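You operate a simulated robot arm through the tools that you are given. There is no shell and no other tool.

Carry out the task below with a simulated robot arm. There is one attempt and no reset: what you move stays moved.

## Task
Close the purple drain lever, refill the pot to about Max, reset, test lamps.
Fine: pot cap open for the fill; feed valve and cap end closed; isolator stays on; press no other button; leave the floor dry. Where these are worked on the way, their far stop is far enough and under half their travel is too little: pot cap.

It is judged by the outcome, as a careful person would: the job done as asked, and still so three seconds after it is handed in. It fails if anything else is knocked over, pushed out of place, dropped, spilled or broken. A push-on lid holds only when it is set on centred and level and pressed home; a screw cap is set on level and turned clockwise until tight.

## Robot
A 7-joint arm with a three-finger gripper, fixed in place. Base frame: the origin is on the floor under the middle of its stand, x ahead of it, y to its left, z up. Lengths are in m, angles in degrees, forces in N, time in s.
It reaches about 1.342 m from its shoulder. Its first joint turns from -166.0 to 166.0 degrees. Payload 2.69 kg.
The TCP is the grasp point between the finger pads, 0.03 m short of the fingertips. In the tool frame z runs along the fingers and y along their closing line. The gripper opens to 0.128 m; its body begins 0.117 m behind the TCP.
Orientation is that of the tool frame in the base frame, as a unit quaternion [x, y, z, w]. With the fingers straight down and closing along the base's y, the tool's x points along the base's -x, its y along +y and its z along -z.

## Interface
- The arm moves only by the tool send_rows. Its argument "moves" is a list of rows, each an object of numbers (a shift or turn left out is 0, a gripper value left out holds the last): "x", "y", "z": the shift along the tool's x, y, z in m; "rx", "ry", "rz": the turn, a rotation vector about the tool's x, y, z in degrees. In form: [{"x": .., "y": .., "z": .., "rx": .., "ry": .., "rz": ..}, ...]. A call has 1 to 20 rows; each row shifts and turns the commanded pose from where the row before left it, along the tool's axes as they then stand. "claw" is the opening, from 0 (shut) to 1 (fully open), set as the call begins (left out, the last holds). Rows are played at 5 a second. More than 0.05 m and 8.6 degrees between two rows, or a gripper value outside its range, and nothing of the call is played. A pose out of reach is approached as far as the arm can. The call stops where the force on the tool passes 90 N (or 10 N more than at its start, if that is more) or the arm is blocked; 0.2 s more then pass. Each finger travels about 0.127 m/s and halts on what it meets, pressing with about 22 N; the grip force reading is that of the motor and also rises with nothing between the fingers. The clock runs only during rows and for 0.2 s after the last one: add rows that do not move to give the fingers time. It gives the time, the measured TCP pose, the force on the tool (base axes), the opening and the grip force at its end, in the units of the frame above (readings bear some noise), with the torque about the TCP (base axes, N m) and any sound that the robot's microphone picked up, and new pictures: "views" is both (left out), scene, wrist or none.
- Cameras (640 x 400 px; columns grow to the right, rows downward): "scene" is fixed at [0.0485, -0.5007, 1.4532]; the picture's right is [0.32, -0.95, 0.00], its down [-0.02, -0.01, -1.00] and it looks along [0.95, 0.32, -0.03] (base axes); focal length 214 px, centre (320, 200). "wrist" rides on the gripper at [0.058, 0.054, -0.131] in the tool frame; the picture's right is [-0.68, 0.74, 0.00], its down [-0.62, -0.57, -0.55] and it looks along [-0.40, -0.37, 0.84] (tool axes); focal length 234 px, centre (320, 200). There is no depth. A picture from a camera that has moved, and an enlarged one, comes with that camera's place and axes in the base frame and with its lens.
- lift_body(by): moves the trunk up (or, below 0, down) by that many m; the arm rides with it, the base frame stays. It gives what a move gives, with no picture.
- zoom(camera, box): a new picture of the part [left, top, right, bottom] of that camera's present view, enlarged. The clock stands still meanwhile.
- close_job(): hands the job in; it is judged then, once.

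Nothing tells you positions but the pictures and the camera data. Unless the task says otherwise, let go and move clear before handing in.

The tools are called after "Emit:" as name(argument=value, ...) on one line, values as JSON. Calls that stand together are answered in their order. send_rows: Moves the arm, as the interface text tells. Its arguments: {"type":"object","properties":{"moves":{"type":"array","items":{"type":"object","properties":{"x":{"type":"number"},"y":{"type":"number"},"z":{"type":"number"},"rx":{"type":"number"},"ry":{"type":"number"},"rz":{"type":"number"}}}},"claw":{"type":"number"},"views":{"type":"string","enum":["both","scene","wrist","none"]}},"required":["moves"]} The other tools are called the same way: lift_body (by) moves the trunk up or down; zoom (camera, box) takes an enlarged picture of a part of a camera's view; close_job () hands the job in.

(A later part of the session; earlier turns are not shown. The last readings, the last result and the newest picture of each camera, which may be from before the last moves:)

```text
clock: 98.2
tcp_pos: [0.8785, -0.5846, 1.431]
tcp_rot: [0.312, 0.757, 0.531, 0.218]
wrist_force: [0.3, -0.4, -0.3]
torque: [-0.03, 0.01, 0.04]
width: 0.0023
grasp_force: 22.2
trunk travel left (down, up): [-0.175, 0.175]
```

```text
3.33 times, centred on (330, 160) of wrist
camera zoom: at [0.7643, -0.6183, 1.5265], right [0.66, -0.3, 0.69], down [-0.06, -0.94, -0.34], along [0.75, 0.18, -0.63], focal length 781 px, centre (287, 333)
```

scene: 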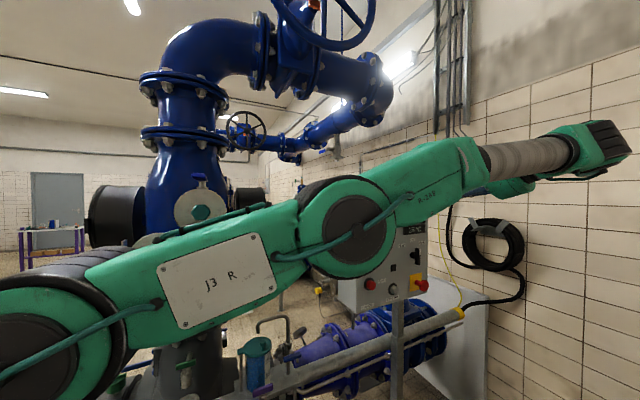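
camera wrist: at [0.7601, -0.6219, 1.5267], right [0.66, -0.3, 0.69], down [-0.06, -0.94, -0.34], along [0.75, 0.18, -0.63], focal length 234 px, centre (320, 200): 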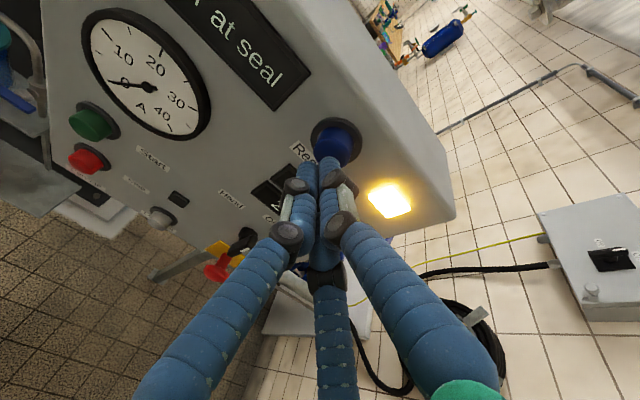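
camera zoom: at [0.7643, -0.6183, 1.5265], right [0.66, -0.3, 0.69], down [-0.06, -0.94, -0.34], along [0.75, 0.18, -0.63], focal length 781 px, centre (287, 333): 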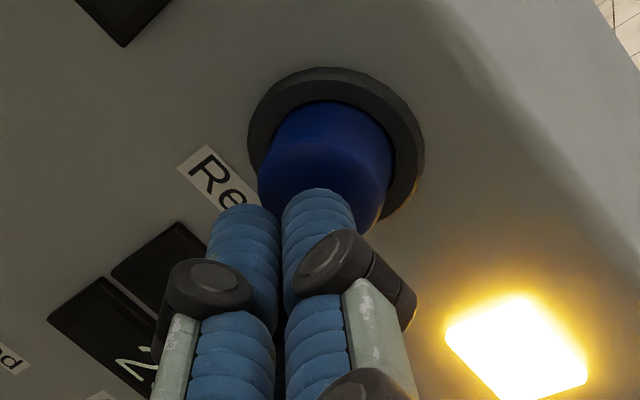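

Emit:
send_rows(moves=[{"y": 0.00068, "z": 0.00188}, {}], claw=0, views="none")

Emit:
send_rows(moves=[{"y": 0.00068, "z": 0.00188}, {}], claw=0, views="none")

Emit:
send_rows(moves=[{"y": 0.00068, "z": 0.00188}, {}], claw=0, views="none")

Emit:
zoom(camera="wrist", box=[260, 100, 400, 220])

```text
clock: 98.8
tcp_pos: [0.8811, -0.5838, 1.4312]
tcp_rot: [0.312, 0.758, 0.53, 0.219]
wrist_force: [0.1, 0.3, -0.3]
torque: [0.01, -0.03, -0.01]
width: 0.0024
grasp_force: 21.6
trunk travel left (down, up): [-0.175, 0.175]
```

```text
clock: 99.4
tcp_pos: [0.882, -0.5834, 1.4289]
tcp_rot: [0.312, 0.758, 0.53, 0.218]
wrist_force: [0.0, -0.3, -0.6]
torque: [0.05, 0.01, -0.01]
width: 0.0025
grasp_force: 22.3
trunk travel left (down, up): [-0.175, 0.175]
```

```text
clock: 100.0
tcp_pos: [0.8828, -0.5819, 1.4311]
tcp_rot: [0.312, 0.757, 0.531, 0.218]
wrist_force: [-0.6, 0.7, -0.6]
torque: [0.01, -0.02, -0.03]
width: 0.0022
grasp_force: 22.1
trunk travel left (down, up): [-0.175, 0.175]
```

```text
3.33 times, centred on (330, 160) of wrist
camera zoom: at [0.7684, -0.6146, 1.5261], right [0.66, -0.3, 0.69], down [-0.06, -0.94, -0.34], along [0.75, 0.18, -0.63], focal length 781 px, centre (287, 333)
```

zoom: 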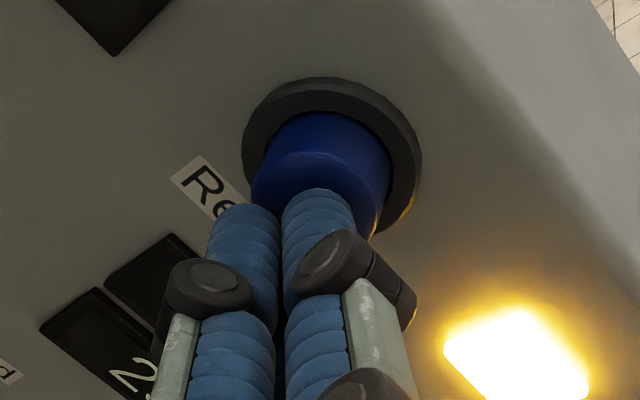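

Emit:
send_rows(moves=[{"y": 0.00068, "z": 0.00188}, {}], claw=0, views="none")

Emit:
send_rows(moves=[{"y": 0.00068, "z": 0.00188}, {}], claw=0, views="none")

Emit:
send_rows(moves=[{"y": 0.00068, "z": 0.00188}, {}], claw=0, views="none")

Emit:
zoom(camera="wrist", box=[260, 100, 400, 220])

```text
clock: 100.6
tcp_pos: [0.8835, -0.5802, 1.4305]
tcp_rot: [0.312, 0.757, 0.53, 0.219]
wrist_force: [-0.7, -0.6, 0.4]
torque: [0.04, -0.01, 0.0]
width: 0.0025
grasp_force: 21.7
trunk travel left (down, up): [-0.175, 0.175]
```

```text
clock: 101.2
tcp_pos: [0.8873, -0.5797, 1.4293]
tcp_rot: [0.312, 0.757, 0.53, 0.219]
wrist_force: [-1.6, -1.0, -0.8]
torque: [-0.03, 0.0, 0.01]
width: 0.0022
grasp_force: 21.6
trunk travel left (down, up): [-0.175, 0.175]
```

```text
clock: 101.8
tcp_pos: [0.8875, -0.5784, 1.4314]
tcp_rot: [0.312, 0.758, 0.53, 0.218]
wrist_force: [-1.7, -1.2, 0.5]
torque: [0.02, -0.02, 0.0]
width: 0.0022
grasp_force: 21.8
trunk travel left (down, up): [-0.175, 0.175]
```

```text
3.33 times, centred on (330, 160) of wrist
camera zoom: at [0.773, -0.6099, 1.5261], right [0.66, -0.3, 0.69], down [-0.06, -0.94, -0.34], along [0.75, 0.18, -0.63], focal length 781 px, centre (287, 333)
```

zoom: 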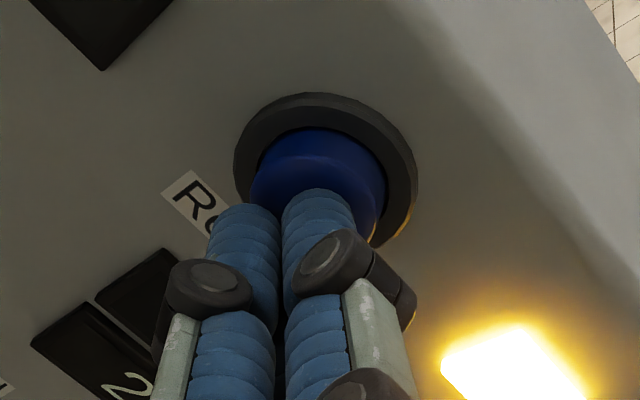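

Contact with the button's spring at about 2 N. I'll keep pressing gently.

Emit:
send_rows(moves=[{"y": 0.00068, "z": 0.00188}, {}], claw=0, views="none")

Emit:
send_rows(moves=[{"y": 0.00068, "z": 0.00188}, {}], claw=0, views="wrist")

Emit:
zoom(camera="wrist", box=[260, 100, 400, 220])

```text
clock: 102.4
tcp_pos: [0.8887, -0.5754, 1.4307]
tcp_rot: [0.312, 0.758, 0.53, 0.219]
wrist_force: [-1.3, -1.7, 1.0]
torque: [0.01, -0.04, 0.01]
width: 0.0019
grasp_force: 22.2
trunk travel left (down, up): [-0.175, 0.175]
```

```text
clock: 103.0
tcp_pos: [0.8928, -0.5745, 1.4302]
tcp_rot: [0.312, 0.758, 0.53, 0.219]
wrist_force: [-2.4, -1.8, -0.2]
torque: [0.01, -0.05, 0.03]
width: 0.0021
grasp_force: 22.4
trunk travel left (down, up): [-0.175, 0.175]
heard: click
camera wrist: at [0.7761, -0.6073, 1.5262], right [0.66, -0.3, 0.69], down [-0.06, -0.94, -0.34], along [0.75, 0.18, -0.63], focal length 234 px, centre (320, 200)
```

wrist: 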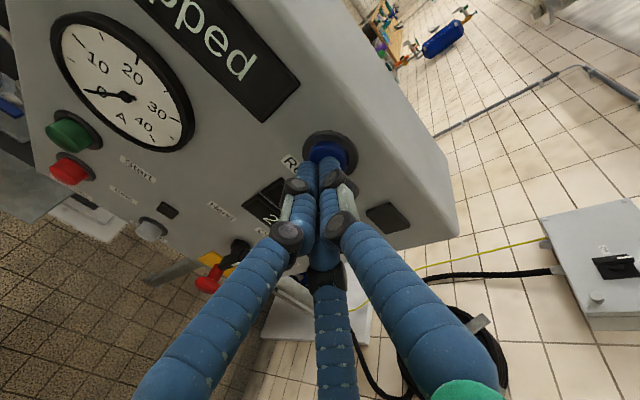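

```text
3.33 times, centred on (330, 160) of wrist
camera zoom: at [0.7761, -0.6073, 1.5262], right [0.66, -0.3, 0.69], down [-0.06, -0.94, -0.34], along [0.75, 0.18, -0.63], focal length 781 px, centre (287, 333)
```

zoom: 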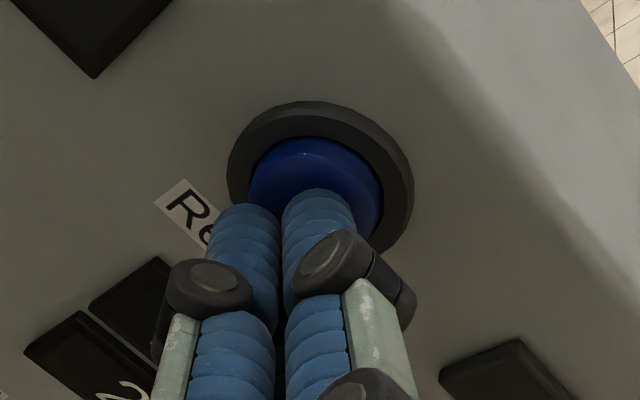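

A click was heard, the amber lamp went out, and the display changed from "No water at seal" to "…pped", so Reset worked. I'll back straight off, then move down to a standoff in front of Lamp test.

Emit:
send_rows(moves=[{"y": -0.01026, "z": -0.0282}, {"y": -0.01026, "z": -0.0282}, {"y": -0.01026, "z": -0.0282}, {"y": -0.01026, "z": -0.0282}, {}], claw=0, views="wrist")

Emit:
send_rows(moves=[{"x": 0.0081, "y": -0.0376, "z": 0.0137}, {"x": 0.0081, "y": -0.0376, "z": 0.0137}, {"x": 0.0081, "y": -0.0376, "z": 0.0137}, {"x": 0.0081, "y": -0.0376, "z": 0.0137}, {"x": 0.0081, "y": -0.0376, "z": 0.0137}, {"x": 0.0081, "y": -0.0376, "z": 0.0137}, {"x": 0.0081, "y": -0.0376, "z": 0.0137}, {"x": 0.0081, "y": -0.0376, "z": 0.0137}, {}], claw=0, views="both")

Emit:
zoom(camera="wrist", box=[220, 80, 440, 240])

```text
clock: 104.2
tcp_pos: [0.808, -0.6496, 1.427]
tcp_rot: [0.312, 0.758, 0.53, 0.218]
wrist_force: [0.0, -1.0, -0.3]
torque: [0.1, -0.07, 0.06]
width: 0.0024
grasp_force: 22.1
out of reach, approached as far as the arm can: row 3, 4
trunk travel left (down, up): [-0.175, 0.175]
camera wrist: at [0.6934, -0.6823, 1.5231], right [0.66, -0.3, 0.69], down [-0.06, -0.94, -0.35], along [0.75, 0.18, -0.64], focal length 234 px, centre (320, 200)
```

wrist: 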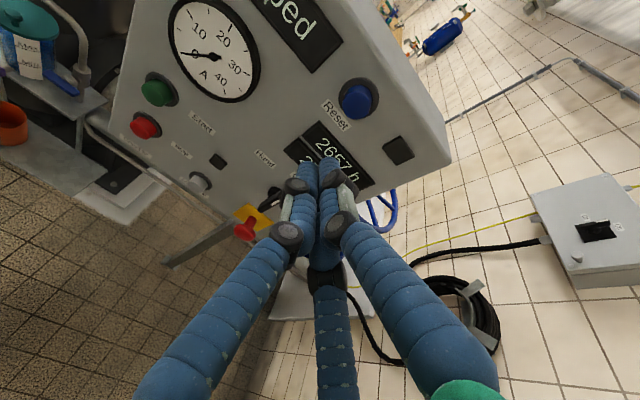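

```text
clock: 106.2
tcp_pos: [0.8116, -0.669, 1.1178]
tcp_rot: [0.311, 0.758, 0.53, 0.217]
wrist_force: [2.4, -0.5, -0.2]
torque: [0.05, -0.01, 0.03]
width: 0.0023
grasp_force: 21.6
out of reach, approached as far as the arm can: row 2, 3, 4, 5, 6, 7, 8
trunk travel left (down, up): [-0.175, 0.175]
camera wrist: at [0.6962, -0.7022, 1.2125], right [0.66, -0.3, 0.69], down [-0.06, -0.94, -0.34], along [0.75, 0.19, -0.64], focal length 234 px, centre (320, 200)
```

scene: 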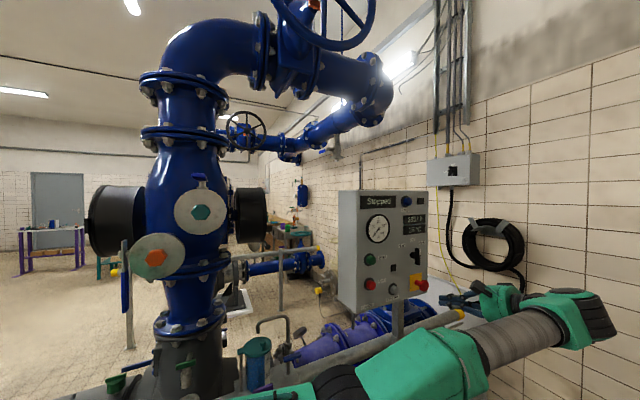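
wrist: 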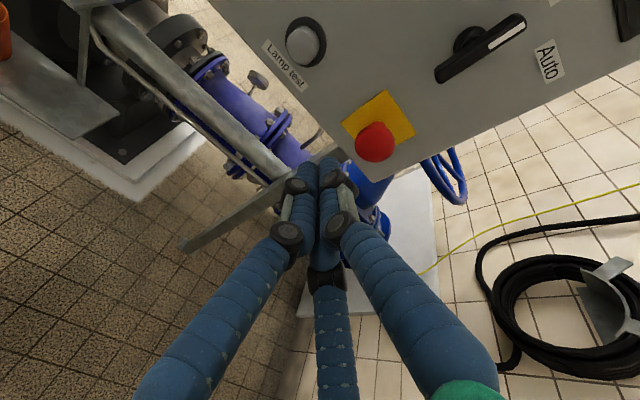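

```text
2.50 times, centred on (330, 160) of wrist
camera zoom: at [0.6962, -0.7022, 1.2125], right [0.66, -0.3, 0.69], down [-0.06, -0.94, -0.34], along [0.75, 0.19, -0.64], focal length 585 px, centre (295, 300)
```

zoom: 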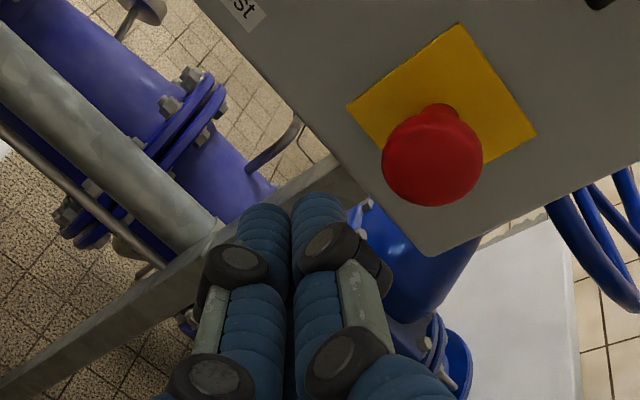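

The display reads "Stopped" and the amber lamp is off. The arm drifted to the right of its target because of a reach limit. I'm clear of the red mushroom knob, so I'll move left and slightly forward toward a Lamp test standoff in small steps.

Emit:
send_rows(moves=[{"x": 0.015, "y": 0.001, "z": 0.005}, {"x": 0.015, "y": 0.001, "z": 0.005}, {}], claw=0, views="wrist")

```text
clock: 107.0
tcp_pos: [0.8209, -0.6793, 1.1251]
tcp_rot: [0.309, 0.758, 0.53, 0.221]
wrist_force: [0.6, 0.5, 4.2]
torque: [-0.35, 0.32, -0.11]
width: 0.0023
grasp_force: 21.9
out of reach, approached as far as the arm can: row 1, 2
trunk travel left (down, up): [-0.175, 0.175]
camera wrist: at [0.7057, -0.7118, 1.2192], right [0.65, -0.29, 0.7], down [-0.06, -0.94, -0.34], along [0.75, 0.18, -0.63], focal length 234 px, centre (320, 200)
```

wrist: 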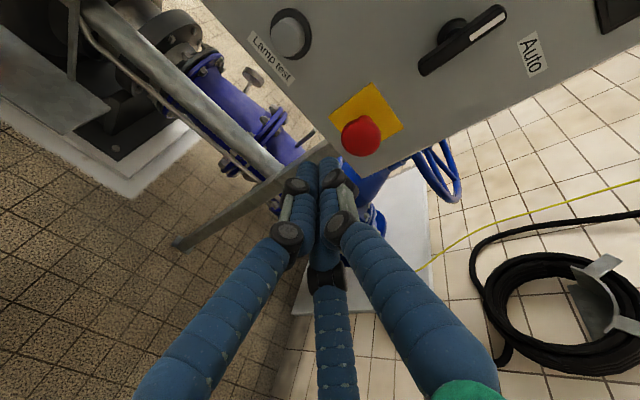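

That direction isn't reachable in this arm configuration, so I'll go back up the way I came before trying another posture.

Emit:
send_rows(moves=[{"y": 0.0282, "z": -0.0103}, {"y": 0.0282, "z": -0.0103}, {"y": 0.0282, "z": -0.0103}, {}], claw=0, views="both")

```text
clock: 108.0
tcp_pos: [0.8223, -0.6796, 1.2074]
tcp_rot: [0.312, 0.757, 0.53, 0.219]
wrist_force: [-0.5, -0.2, -0.5]
torque: [-0.03, -0.01, -0.02]
width: 0.0021
grasp_force: 22.3
trunk travel left (down, up): [-0.175, 0.175]
camera wrist: at [0.7063, -0.712, 1.3018], right [0.66, -0.3, 0.69], down [-0.06, -0.94, -0.34], along [0.75, 0.18, -0.63], focal length 234 px, centre (320, 200)
```

scene: 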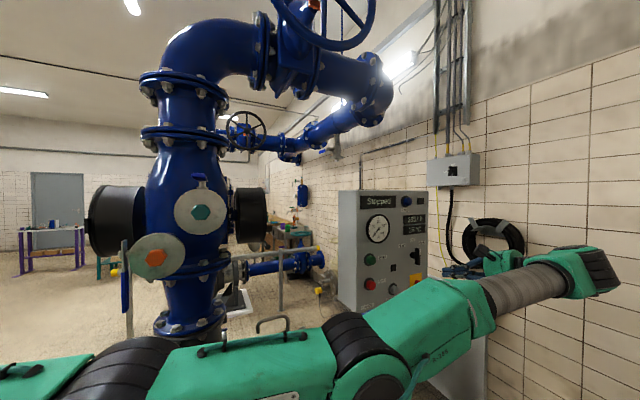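
wrist: 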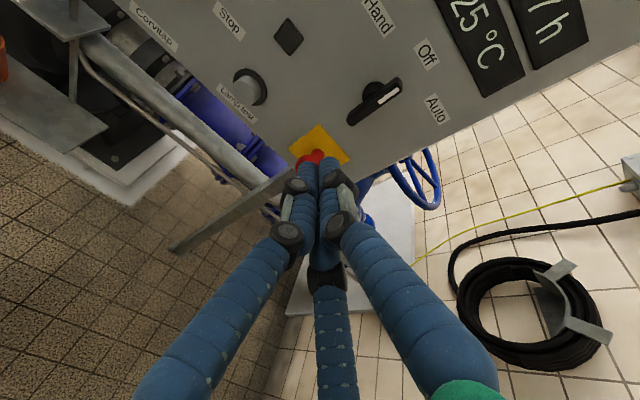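

The arm's wrist is bent too far back for this approach at the lower button. I'll zoom to fix the Lamp test location, then use a more natural approach direction, pointing more along +x.

Emit:
zoom(camera="wrist", box=[180, 20, 360, 160])

Emit:
zoom(camera="scene", box=[330, 180, 450, 310])

```text
2.86 times, centred on (270, 90) of wrist
camera zoom: at [0.7063, -0.712, 1.3018], right [0.66, -0.3, 0.69], down [-0.06, -0.94, -0.34], along [0.75, 0.18, -0.63], focal length 669 px, centre (463, 514)
```

zoom: 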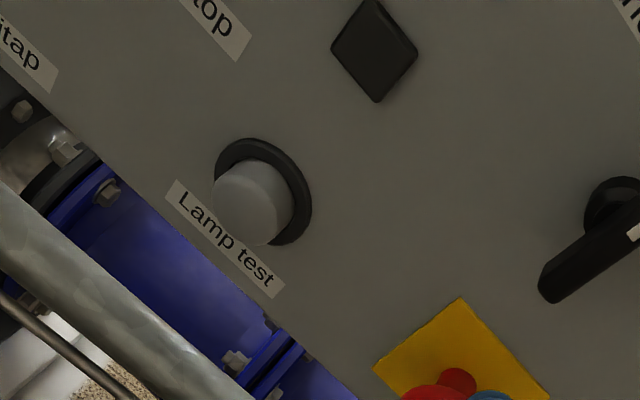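

```text
3.08 times, centred on (390, 245) of scene
camera zoom: at [0.0485, -0.5007, 1.4532], right [0.32, -0.95, 0.0], down [-0.02, -0.01, -1.0], along [0.95, 0.32, -0.03], focal length 660 px, centre (105, 62)
```

zoom: 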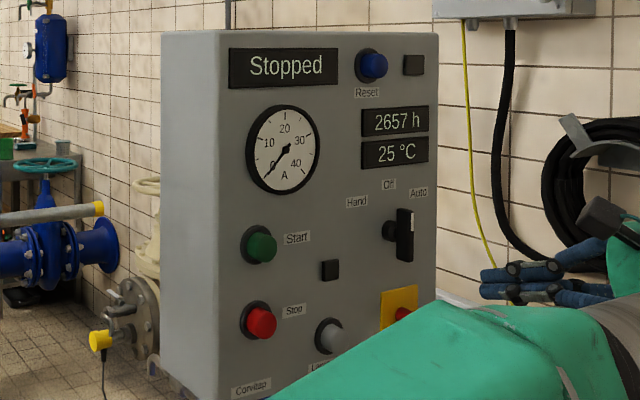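

Lamp test's face is at about (0.8635, -0.512, 1.108). I'll swing the tool direction 35° toward +x in place, still well in front of the panel.

Emit:
send_rows(moves=[{"ry": -6.58, "rz": 2.39}, {"ry": -6.58, "rz": 2.39}, {"ry": -6.58, "rz": 2.39}, {"ry": -6.58, "rz": 2.39}, {"ry": -6.58, "rz": 2.39}, {}], claw=0, views="both")

```text
clock: 109.4
tcp_pos: [0.9005, -0.7927, 1.2176]
tcp_rot: [0.525, 0.63, 0.44, 0.367]
wrist_force: [-0.6, -0.4, 0.0]
torque: [0.01, -0.04, 0.02]
width: 0.0022
grasp_force: 22.4
out of reach, approached as far as the arm can: row 1, 2, 3, 4, 5
trunk travel left (down, up): [-0.175, 0.175]
camera wrist: at [0.7875, -0.7544, 1.3127], right [0.37, -0.62, 0.69], down [-0.59, -0.73, -0.34], along [0.72, -0.28, -0.64], focal length 234 px, centre (320, 200)
```

scene: 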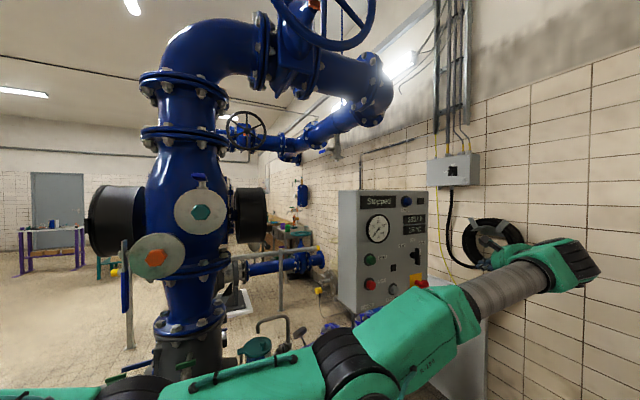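
wrist: 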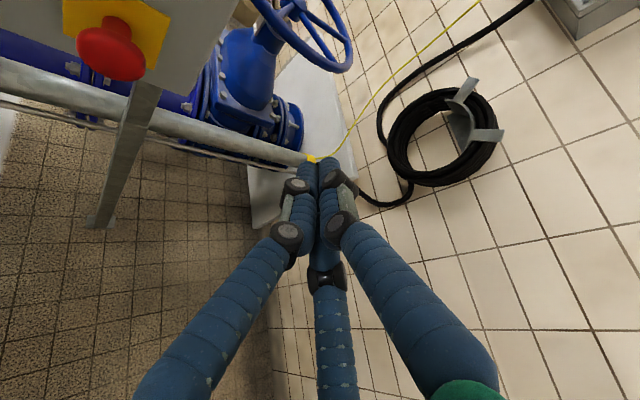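

The target orientation was reached but the hand drifted right, still well clear of everything. I'll undo that rotation, then pitch the hand further down, which suits this arm better.

Emit:
send_rows(moves=[{"ry": 6.58, "rz": -2.39}, {"ry": 6.58, "rz": -2.39}, {"ry": 6.58, "rz": -2.39}, {"ry": 6.58, "rz": -2.39}, {"ry": 6.58, "rz": -2.39}, {}], claw=0, views="scene")

```text
clock: 110.8
tcp_pos: [0.8504, -0.726, 1.1781]
tcp_rot: [0.38, 0.725, 0.509, 0.266]
wrist_force: [1.2, -0.4, -1.5]
torque: [0.14, -0.13, 0.09]
width: 0.0025
grasp_force: 21.8
out of reach, approached as far as the arm can: row 1, 2, 3, 4, 5
trunk travel left (down, up): [-0.175, 0.175]
```

scene: 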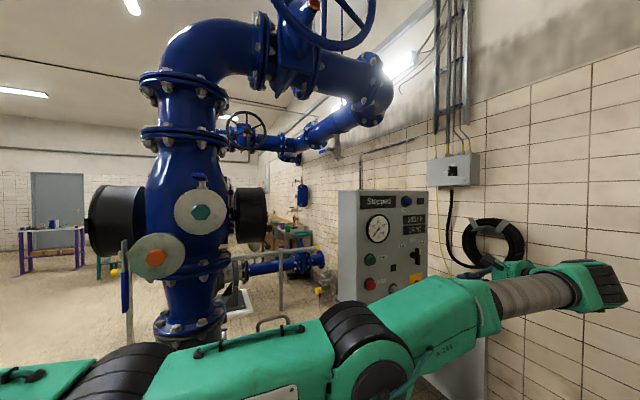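

Emit:
send_rows(moves=[{"y": 0.0423, "z": -0.0153}, {"y": 0.0423, "z": -0.0153}, {"y": 0.0423, "z": -0.0153}, {"y": 0.0423, "z": -0.0153}, {"y": 0.0423, "z": -0.0153}, {"y": 0.0423, "z": -0.0153}, {}], claw=0, views="both")

```text
clock: 112.4
tcp_pos: [0.8294, -0.6953, 1.4164]
tcp_rot: [0.381, 0.725, 0.508, 0.266]
wrist_force: [0.0, 0.1, -0.6]
torque: [0.01, -0.04, 0.0]
width: 0.0024
grasp_force: 22.7
out of reach, approached as far as the arm can: row 2, 3, 4, 5, 6
trunk travel left (down, up): [-0.175, 0.175]
camera wrist: at [0.7105, -0.7067, 1.512], right [0.59, -0.41, 0.69], down [-0.23, -0.91, -0.34], along [0.77, 0.04, -0.64], focal length 234 px, centre (320, 200)
```

scene: 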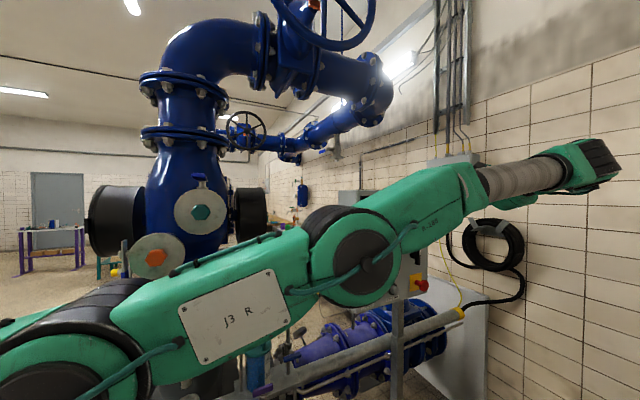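
wrist: 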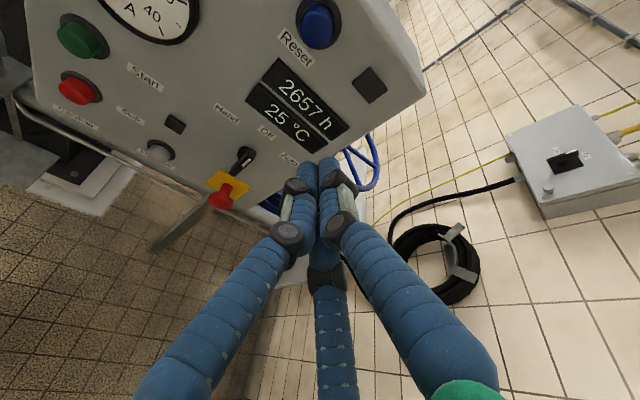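

The arm is over-extended with the hand folded back. I'll return to the open space in front of the robot to reset the posture.

Emit:
send_rows(moves=[{"x": 0.043, "y": 0.0043, "z": -0.01255}, {"x": 0.043, "y": 0.0043, "z": -0.01255}, {"x": 0.043, "y": 0.0043, "z": -0.01255}, {"x": 0.043, "y": 0.0043, "z": -0.01255}, {"x": 0.043, "y": 0.0043, "z": -0.01255}, {"x": 0.043, "y": 0.0043, "z": -0.01255}, {"x": 0.043, "y": 0.0043, "z": -0.01255}, {"x": 0.043, "y": 0.0043, "z": -0.01255}, {"x": 0.043, "y": 0.0043, "z": -0.01255}, {"x": 0.043, "y": 0.0043, "z": -0.01255}, {}], claw=0, views="both")

```text
clock: 114.8
tcp_pos: [0.4961, -0.3991, 1.5039]
tcp_rot: [0.38, 0.726, 0.507, 0.267]
wrist_force: [-0.5, -0.2, 0.4]
torque: [-0.03, 0.01, -0.1]
width: 0.0024
grasp_force: 21.9
trunk travel left (down, up): [-0.175, 0.175]
camera wrist: at [0.3779, -0.4104, 1.5983], right [0.59, -0.41, 0.69], down [-0.23, -0.91, -0.34], along [0.77, 0.04, -0.63], focal length 234 px, centre (320, 200)
```

scene: 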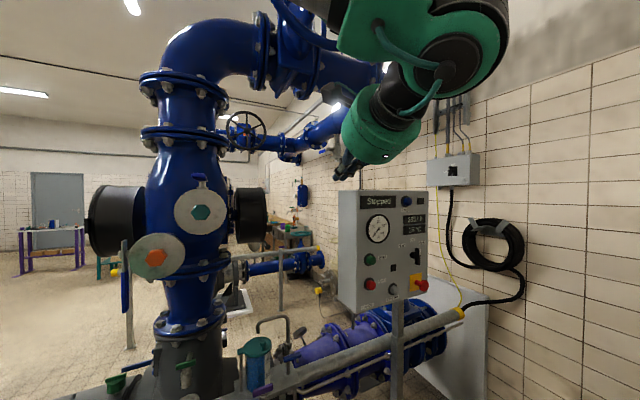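
wrist: 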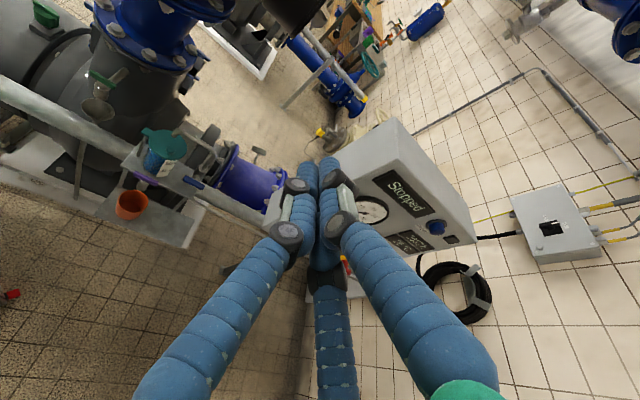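

The posture is free again here, with no reach warnings. I'll pitch the hand 20° further down, then approach the Lamp test standoff from the left and above.

Emit:
send_rows(moves=[{"rx": 6.67}, {"rx": 6.67}, {"rx": 6.66}, {"x": -0.0263, "y": -0.0175, "z": 0.0297}, {"x": -0.0263, "y": -0.0175, "z": 0.0297}, {"x": -0.0263, "y": -0.0175, "z": 0.0297}, {"x": -0.0263, "y": -0.0175, "z": 0.0297}, {"x": -0.0263, "y": -0.0175, "z": 0.0297}, {"x": -0.0263, "y": -0.0175, "z": 0.0297}, {"x": -0.0263, "y": -0.0175, "z": 0.0297}, {"x": -0.0263, "y": -0.0175, "z": 0.0297}, {}], claw=0, views="both")

```text
clock: 117.4
tcp_pos: [0.6967, -0.5243, 1.2404]
tcp_rot: [0.42, 0.803, 0.374, 0.195]
wrist_force: [1.6, 0.0, -1.0]
torque: [0.08, -0.04, 0.02]
width: 0.0023
grasp_force: 21.7
trunk travel left (down, up): [-0.175, 0.175]
camera wrist: at [0.6089, -0.513, 1.3658], right [0.77, -0.29, 0.56], down [-0.29, -0.95, -0.08], along [0.56, -0.1, -0.82], focal length 234 px, centre (320, 200)
```

scene: 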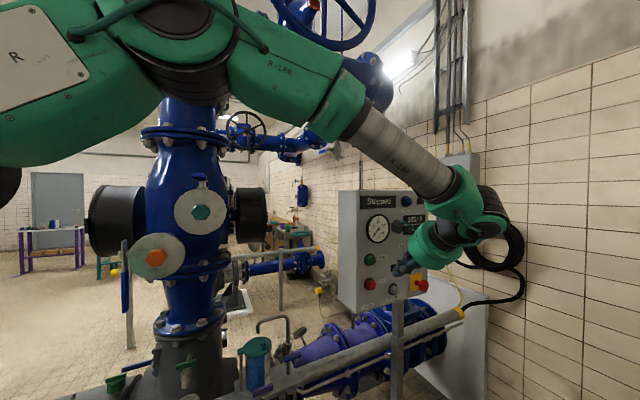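
wrist: 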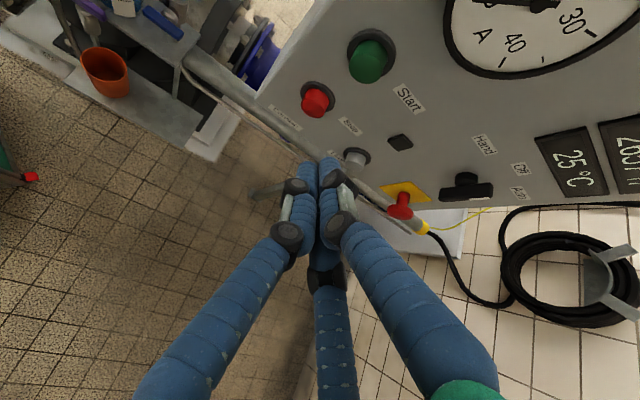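

The arm is in a much better posture with no warnings. I'll continue to the standoff in front of Lamp test.

Emit:
send_rows(moves=[{"x": -0.0246, "y": -0.017, "z": 0.0286}, {"x": -0.0246, "y": -0.017, "z": 0.0286}, {"x": -0.0246, "y": -0.017, "z": 0.0286}, {"x": -0.0246, "y": -0.017, "z": 0.0286}, {}], claw=0, views="both")

Emit:
zoom(camera="wrist", box=[240, 60, 460, 220])

Emit:
zoom(camera="scene", box=[350, 220, 450, 310])

```text
clock: 118.6
tcp_pos: [0.787, -0.5775, 1.1153]
tcp_rot: [0.42, 0.803, 0.375, 0.196]
wrist_force: [0.7, -0.4, 0.0]
torque: [0.07, -0.02, 0.04]
width: 0.0024
grasp_force: 21.8
trunk travel left (down, up): [-0.175, 0.175]
camera wrist: at [0.7005, -0.567, 1.2403], right [0.77, -0.29, 0.56], down [-0.29, -0.95, -0.08], along [0.56, -0.1, -0.82], focal length 234 px, centre (320, 200)
```

scene: 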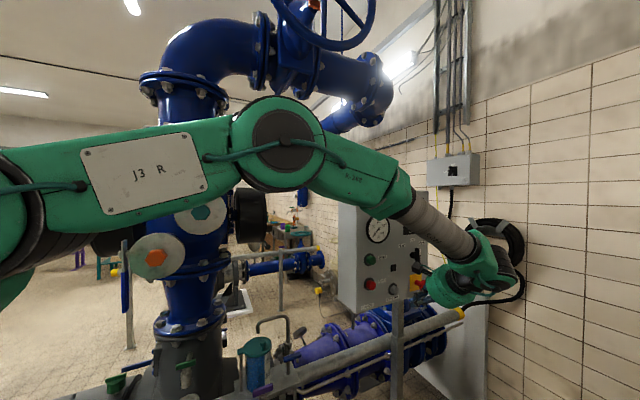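
wrist: 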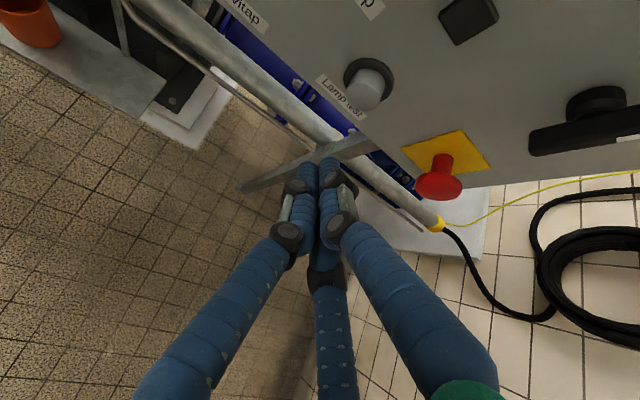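

```text
2.50 times, centred on (350, 140) of wrist
camera zoom: at [0.7005, -0.567, 1.2403], right [0.77, -0.29, 0.56], down [-0.29, -0.95, -0.08], along [0.56, -0.1, -0.82], focal length 585 px, centre (245, 350)
```

zoom: 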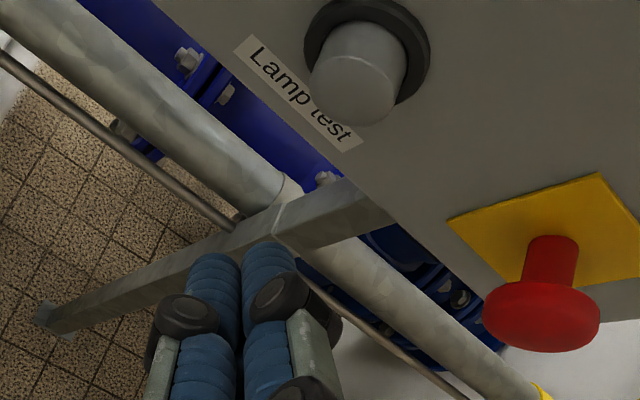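

```text
4.44 times, centred on (400, 265) of scene
camera zoom: at [0.0485, -0.5007, 1.4532], right [0.32, -0.95, 0.0], down [-0.02, -0.01, -1.0], along [0.95, 0.32, -0.03], focal length 953 px, centre (-36, -89)
```

zoom: 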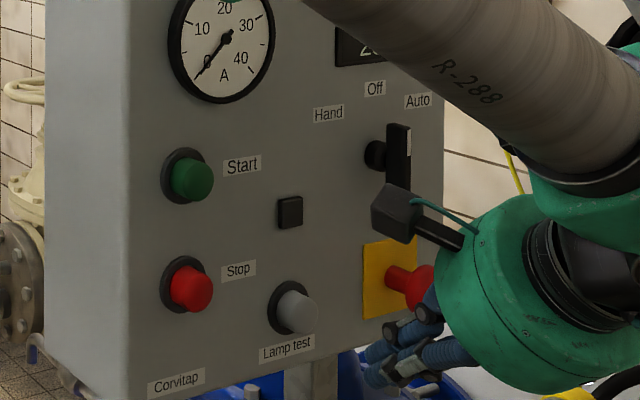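

Lamp test's face is refined to (0.8645, -0.5135, 1.105). The red knob and the selector are clear of the hand. I'll close to 2 cm.

Emit:
send_rows(moves=[{"x": 0.0011, "y": 0.0097, "z": 0.0134}, {"x": 0.0011, "y": 0.0097, "z": 0.0134}, {"x": 0.0011, "y": 0.0098, "z": 0.0134}, {}], claw=0, views="wrist")

Emit:
zoom(camera="wrist", box=[250, 90, 410, 210])

Emit:
zoom(camera="scene", box=[350, 220, 450, 310])

```text
clock: 119.6
tcp_pos: [0.8255, -0.5482, 1.1114]
tcp_rot: [0.42, 0.803, 0.375, 0.196]
wrist_force: [1.2, -0.1, -0.4]
torque: [0.01, -0.04, -0.01]
width: 0.0024
grasp_force: 22.3
trunk travel left (down, up): [-0.175, 0.175]
camera wrist: at [0.7387, -0.5366, 1.2371], right [0.77, -0.29, 0.56], down [-0.29, -0.95, -0.08], along [0.56, -0.1, -0.82], focal length 234 px, centre (320, 200)
```

wrist: 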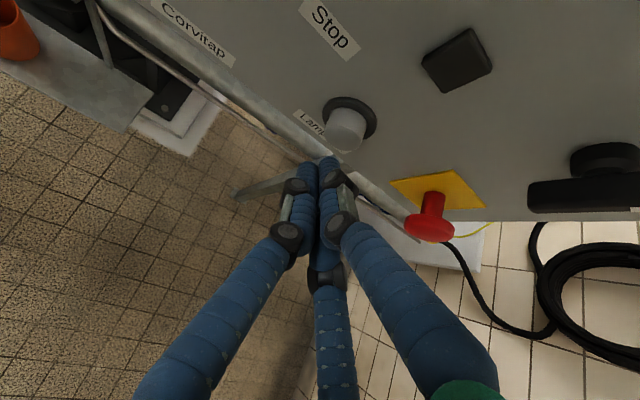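

```text
3.33 times, centred on (330, 150) of wrist
camera zoom: at [0.7387, -0.5366, 1.2371], right [0.77, -0.29, 0.56], down [-0.29, -0.95, -0.08], along [0.56, -0.1, -0.82], focal length 781 px, centre (287, 367)
```

zoom: 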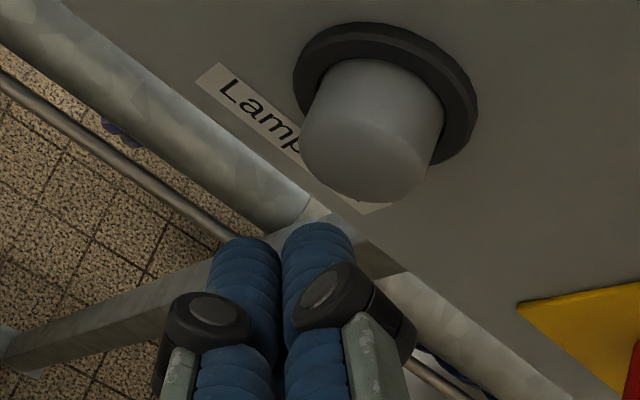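

```text
4.44 times, centred on (400, 265) of scene
camera zoom: at [0.0485, -0.5007, 1.4532], right [0.32, -0.95, 0.0], down [-0.02, -0.01, -1.0], along [0.95, 0.32, -0.03], focal length 953 px, centre (-36, -89)
```

zoom: 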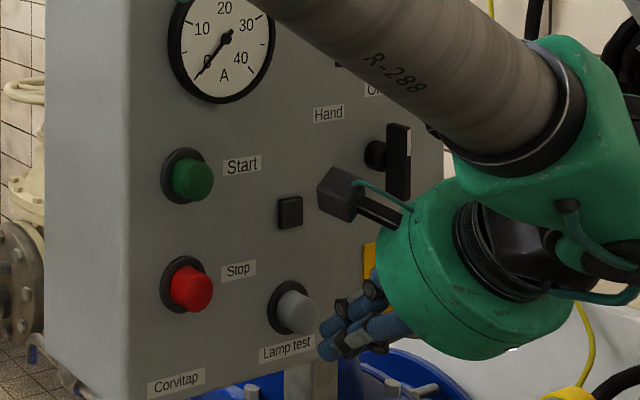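

Alignment looks right. I'll creep in 2 mm steps along the panel normal.

Emit:
send_rows(moves=[{"x": 0.00036, "y": 0.00127, "z": 0.0015}, {"x": 0.00036, "y": 0.00127, "z": 0.0015}, {"x": 0.00036, "y": 0.00127, "z": 0.0015}, {"x": 0.00036, "y": 0.00127, "z": 0.0015}, {}], claw=0, views="none")

Emit:
zoom(camera="wrist", box=[250, 90, 410, 210])

Emit:
send_rows(moves=[{"x": 0.00036, "y": 0.00127, "z": 0.0015}, {"x": 0.00036, "y": 0.00127, "z": 0.0015}, {"x": 0.00036, "y": 0.00127, "z": 0.0015}, {}], claw=0, views="none")

Emit:
zoom(camera="wrist", box=[250, 90, 410, 210])

```text
clock: 120.8
tcp_pos: [0.8321, -0.5412, 1.1114]
tcp_rot: [0.421, 0.803, 0.374, 0.197]
wrist_force: [0.5, -0.4, 0.4]
torque: [0.02, 0.02, 0.0]
width: 0.0025
grasp_force: 22.0
trunk travel left (down, up): [-0.175, 0.175]
```

```text
3.33 times, centred on (330, 150) of wrist
camera zoom: at [0.7445, -0.5311, 1.2372], right [0.77, -0.29, 0.56], down [-0.29, -0.95, -0.08], along [0.56, -0.1, -0.82], focal length 781 px, centre (287, 367)
```

zoom: 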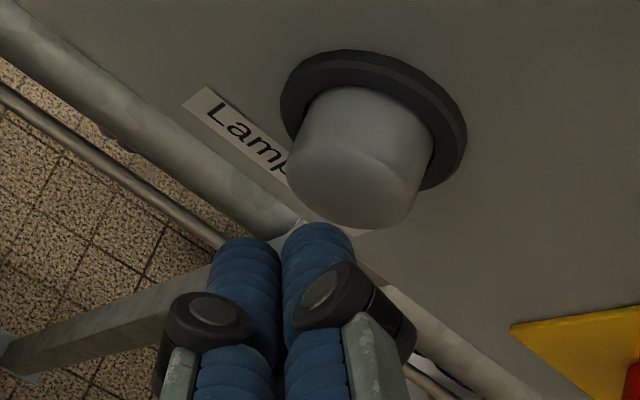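

```text
clock: 121.8
tcp_pos: [0.8371, -0.5361, 1.1116]
tcp_rot: [0.42, 0.803, 0.375, 0.197]
wrist_force: [-0.3, 0.6, -1.0]
torque: [0.01, 0.0, -0.02]
width: 0.0022
grasp_force: 22.2
trunk travel left (down, up): [-0.175, 0.175]
```

```text
3.33 times, centred on (330, 150) of wrist
camera zoom: at [0.7492, -0.526, 1.2371], right [0.77, -0.29, 0.56], down [-0.29, -0.95, -0.08], along [0.56, -0.1, -0.82], focal length 781 px, centre (287, 367)
```

zoom: 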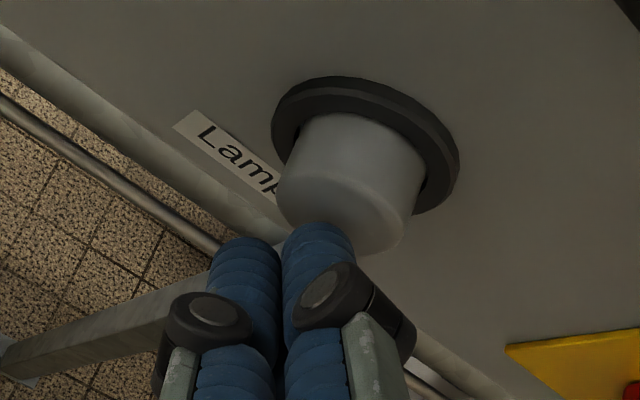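

Nearly touching, and the tip is within about 3 mm of the cap's centre. I'll keep creeping until it clicks.

Emit:
send_rows(moves=[{"x": -0.0016, "y": 0.0015, "z": 0.0018}, {}], claw=0, views="none")

Emit:
send_rows(moves=[{"x": 0.00036, "y": 0.00127, "z": 0.0015}, {}], claw=0, views="none")

Emit:
send_rows(moves=[{"x": 0.00036, "y": 0.00127, "z": 0.0015}, {}], claw=0, views="wrist")

Emit:
zoom(camera="wrist", box=[250, 90, 410, 210])

```text
clock: 122.4
tcp_pos: [0.8381, -0.5367, 1.1114]
tcp_rot: [0.421, 0.803, 0.374, 0.197]
wrist_force: [0.0, -0.4, 0.2]
torque: [-0.03, 0.02, -0.02]
width: 0.0019
grasp_force: 22.2
trunk travel left (down, up): [-0.175, 0.175]
```

```text
clock: 123.0
tcp_pos: [0.8389, -0.5348, 1.1112]
tcp_rot: [0.421, 0.803, 0.373, 0.196]
wrist_force: [-1.1, -1.2, 0.1]
torque: [0.01, 0.03, -0.04]
width: 0.0022
grasp_force: 22.2
trunk travel left (down, up): [-0.175, 0.175]
```

```text
clock: 123.6
tcp_pos: [0.8411, -0.5329, 1.1112]
tcp_rot: [0.421, 0.803, 0.374, 0.197]
wrist_force: [-0.5, -1.5, 0.9]
torque: [0.0, -0.04, 0.01]
width: 0.0022
grasp_force: 22.1
trunk travel left (down, up): [-0.175, 0.175]
camera wrist: at [0.7542, -0.5231, 1.237], right [0.77, -0.29, 0.56], down [-0.29, -0.95, -0.08], along [0.56, -0.1, -0.82], focal length 234 px, centre (320, 200)
```

wrist: 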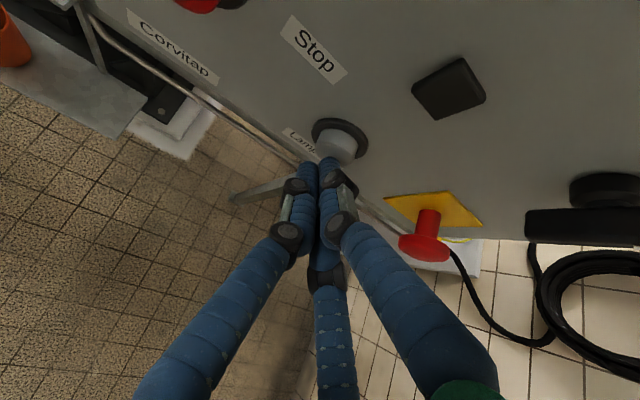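

```text
3.33 times, centred on (330, 150) of wrist
camera zoom: at [0.7542, -0.5231, 1.237], right [0.77, -0.29, 0.56], down [-0.29, -0.95, -0.08], along [0.56, -0.1, -0.82], focal length 781 px, centre (287, 367)
```

zoom: 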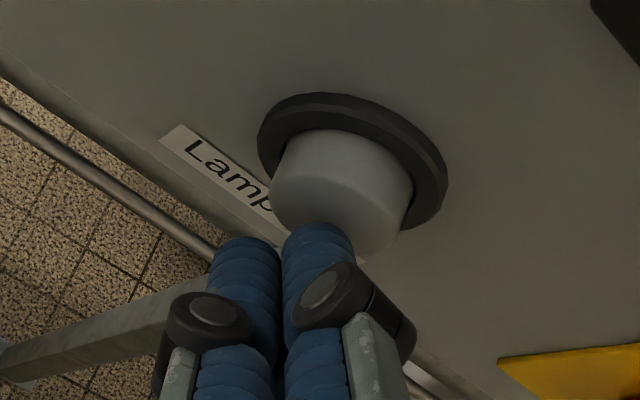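

Contact at about 1.6 N. I'll press on to the click.

Emit:
send_rows(moves=[{"x": 0.00036, "y": 0.00127, "z": 0.0015}, {}], claw=0, views="none")

Emit:
send_rows(moves=[{"x": 0.00036, "y": 0.00127, "z": 0.0015}, {}], claw=0, views="both")

Emit:
zoom(camera="wrist", box=[250, 90, 410, 210])

Emit:
zoom(camera="scene", box=[330, 180, 450, 310])

```text
clock: 124.2
tcp_pos: [0.8418, -0.5331, 1.1112]
tcp_rot: [0.42, 0.803, 0.374, 0.196]
wrist_force: [-1.0, -2.7, 0.5]
torque: [-0.04, -0.01, 0.0]
width: 0.0024
grasp_force: 22.0
trunk travel left (down, up): [-0.175, 0.175]
```

```text
clock: 124.8
tcp_pos: [0.8435, -0.5291, 1.1114]
tcp_rot: [0.42, 0.803, 0.374, 0.196]
wrist_force: [-2.3, -2.7, -0.5]
torque: [-0.05, 0.01, 0.0]
width: 0.0023
grasp_force: 22.1
trunk travel left (down, up): [-0.175, 0.175]
camera wrist: at [0.7568, -0.52, 1.2372], right [0.77, -0.29, 0.56], down [-0.29, -0.95, -0.08], along [0.56, -0.1, -0.82], focal length 234 px, centre (320, 200)
```

scene: 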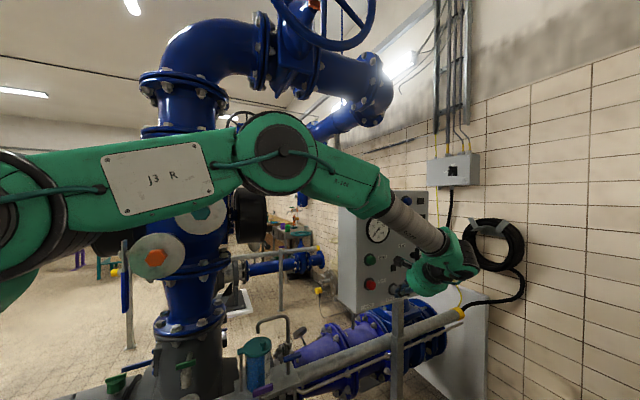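
wrist: 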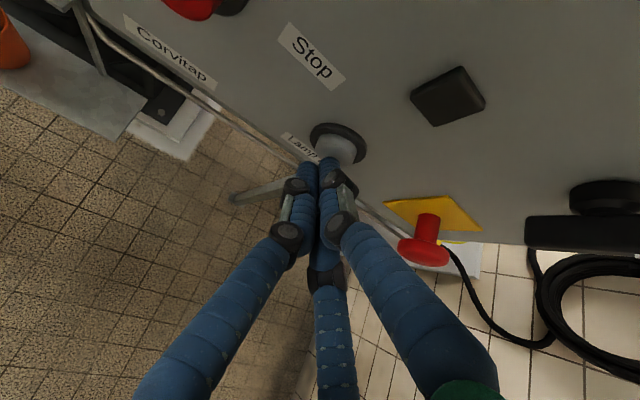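

```text
3.33 times, centred on (330, 150) of wrist
camera zoom: at [0.7568, -0.52, 1.2372], right [0.77, -0.29, 0.56], down [-0.29, -0.95, -0.08], along [0.56, -0.1, -0.82], focal length 781 px, centre (287, 367)
```

zoom: 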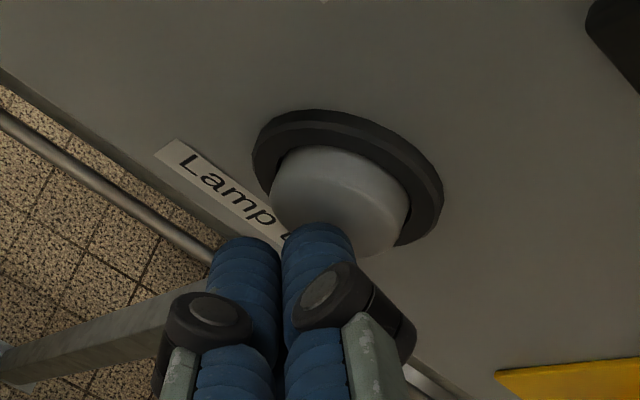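

```text
3.08 times, centred on (390, 245) of scene
camera zoom: at [0.0485, -0.5007, 1.4532], right [0.32, -0.95, 0.0], down [-0.02, -0.01, -1.0], along [0.95, 0.32, -0.03], focal length 660 px, centre (105, 62)
```

zoom: 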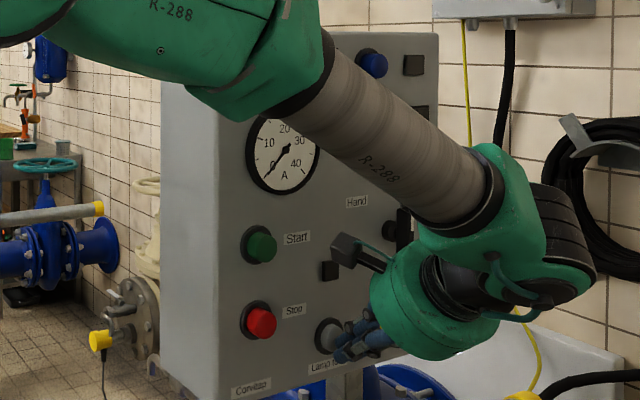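

Emit:
send_rows(moves=[{"x": 0.00036, "y": 0.00127, "z": 0.0015}, {}], claw=0, views="both")

Emit:
zoom(camera="scene", box=[330, 180, 450, 310])

```text
clock: 125.4
tcp_pos: [0.8445, -0.5295, 1.1113]
tcp_rot: [0.421, 0.803, 0.374, 0.196]
wrist_force: [-2.1, -3.0, 0.6]
torque: [-0.05, 0.01, -0.05]
width: 0.0023
grasp_force: 22.7
trunk travel left (down, up): [-0.175, 0.175]
heard: click
camera wrist: at [0.7576, -0.5189, 1.2372], right [0.77, -0.29, 0.56], down [-0.29, -0.95, -0.08], along [0.56, -0.1, -0.82], focal length 234 px, centre (320, 200)
```

scene: 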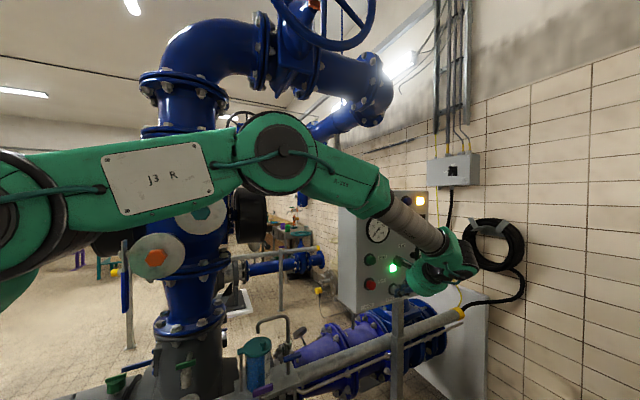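
wrist: 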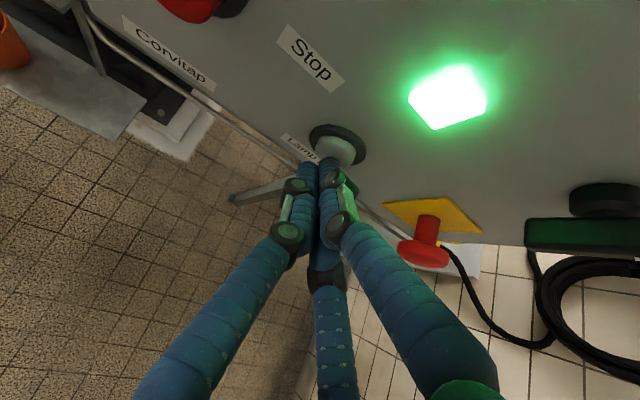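

```text
3.08 times, centred on (390, 245) of scene
camera zoom: at [0.0485, -0.5007, 1.4532], right [0.32, -0.95, 0.0], down [-0.02, -0.01, -1.0], along [0.95, 0.32, -0.03], focal length 660 px, centre (105, 62)
```

zoom: 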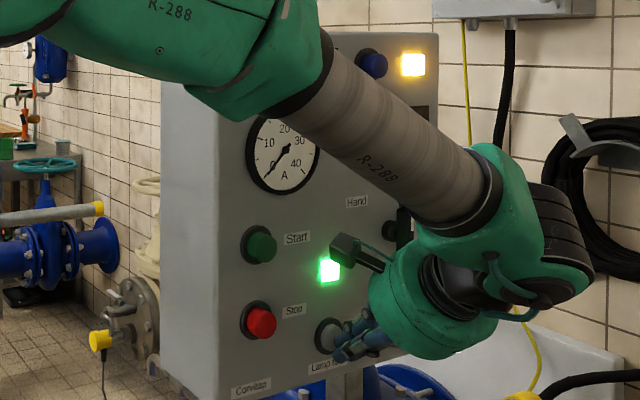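

A click, and both lamps (amber and green) light up, so the lamp test works. I'll hold briefly, then withdraw straight back.

Emit:
send_rows(moves=[{}, {}, {"x": -0.0036, "y": -0.0127, "z": -0.015}, {"x": -0.0036, "y": -0.0127, "z": -0.015}, {"x": -0.0036, "y": -0.0127, "z": -0.015}, {"x": -0.0036, "y": -0.0127, "z": -0.015}, {}], claw=0, views="both")

```text
clock: 127.0
tcp_pos: [0.7892, -0.5859, 1.1122]
tcp_rot: [0.421, 0.803, 0.374, 0.196]
wrist_force: [-0.1, -0.2, -0.8]
torque: [0.05, -0.03, 0.02]
width: 0.0021
grasp_force: 21.9
trunk travel left (down, up): [-0.175, 0.175]
camera wrist: at [0.7015, -0.5757, 1.2377], right [0.77, -0.29, 0.56], down [-0.29, -0.95, -0.08], along [0.56, -0.1, -0.82], focal length 234 px, centre (320, 200)
```

scene: 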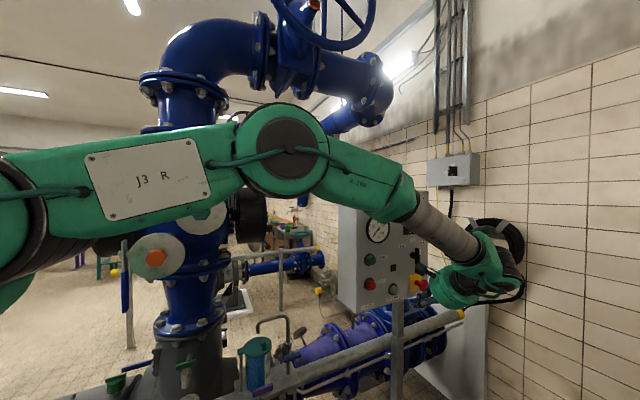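
wrist: 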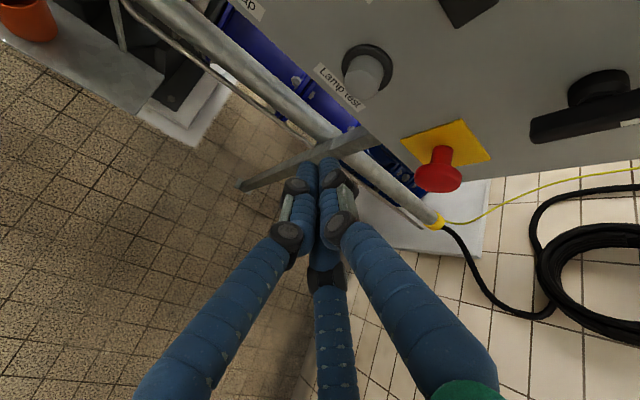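

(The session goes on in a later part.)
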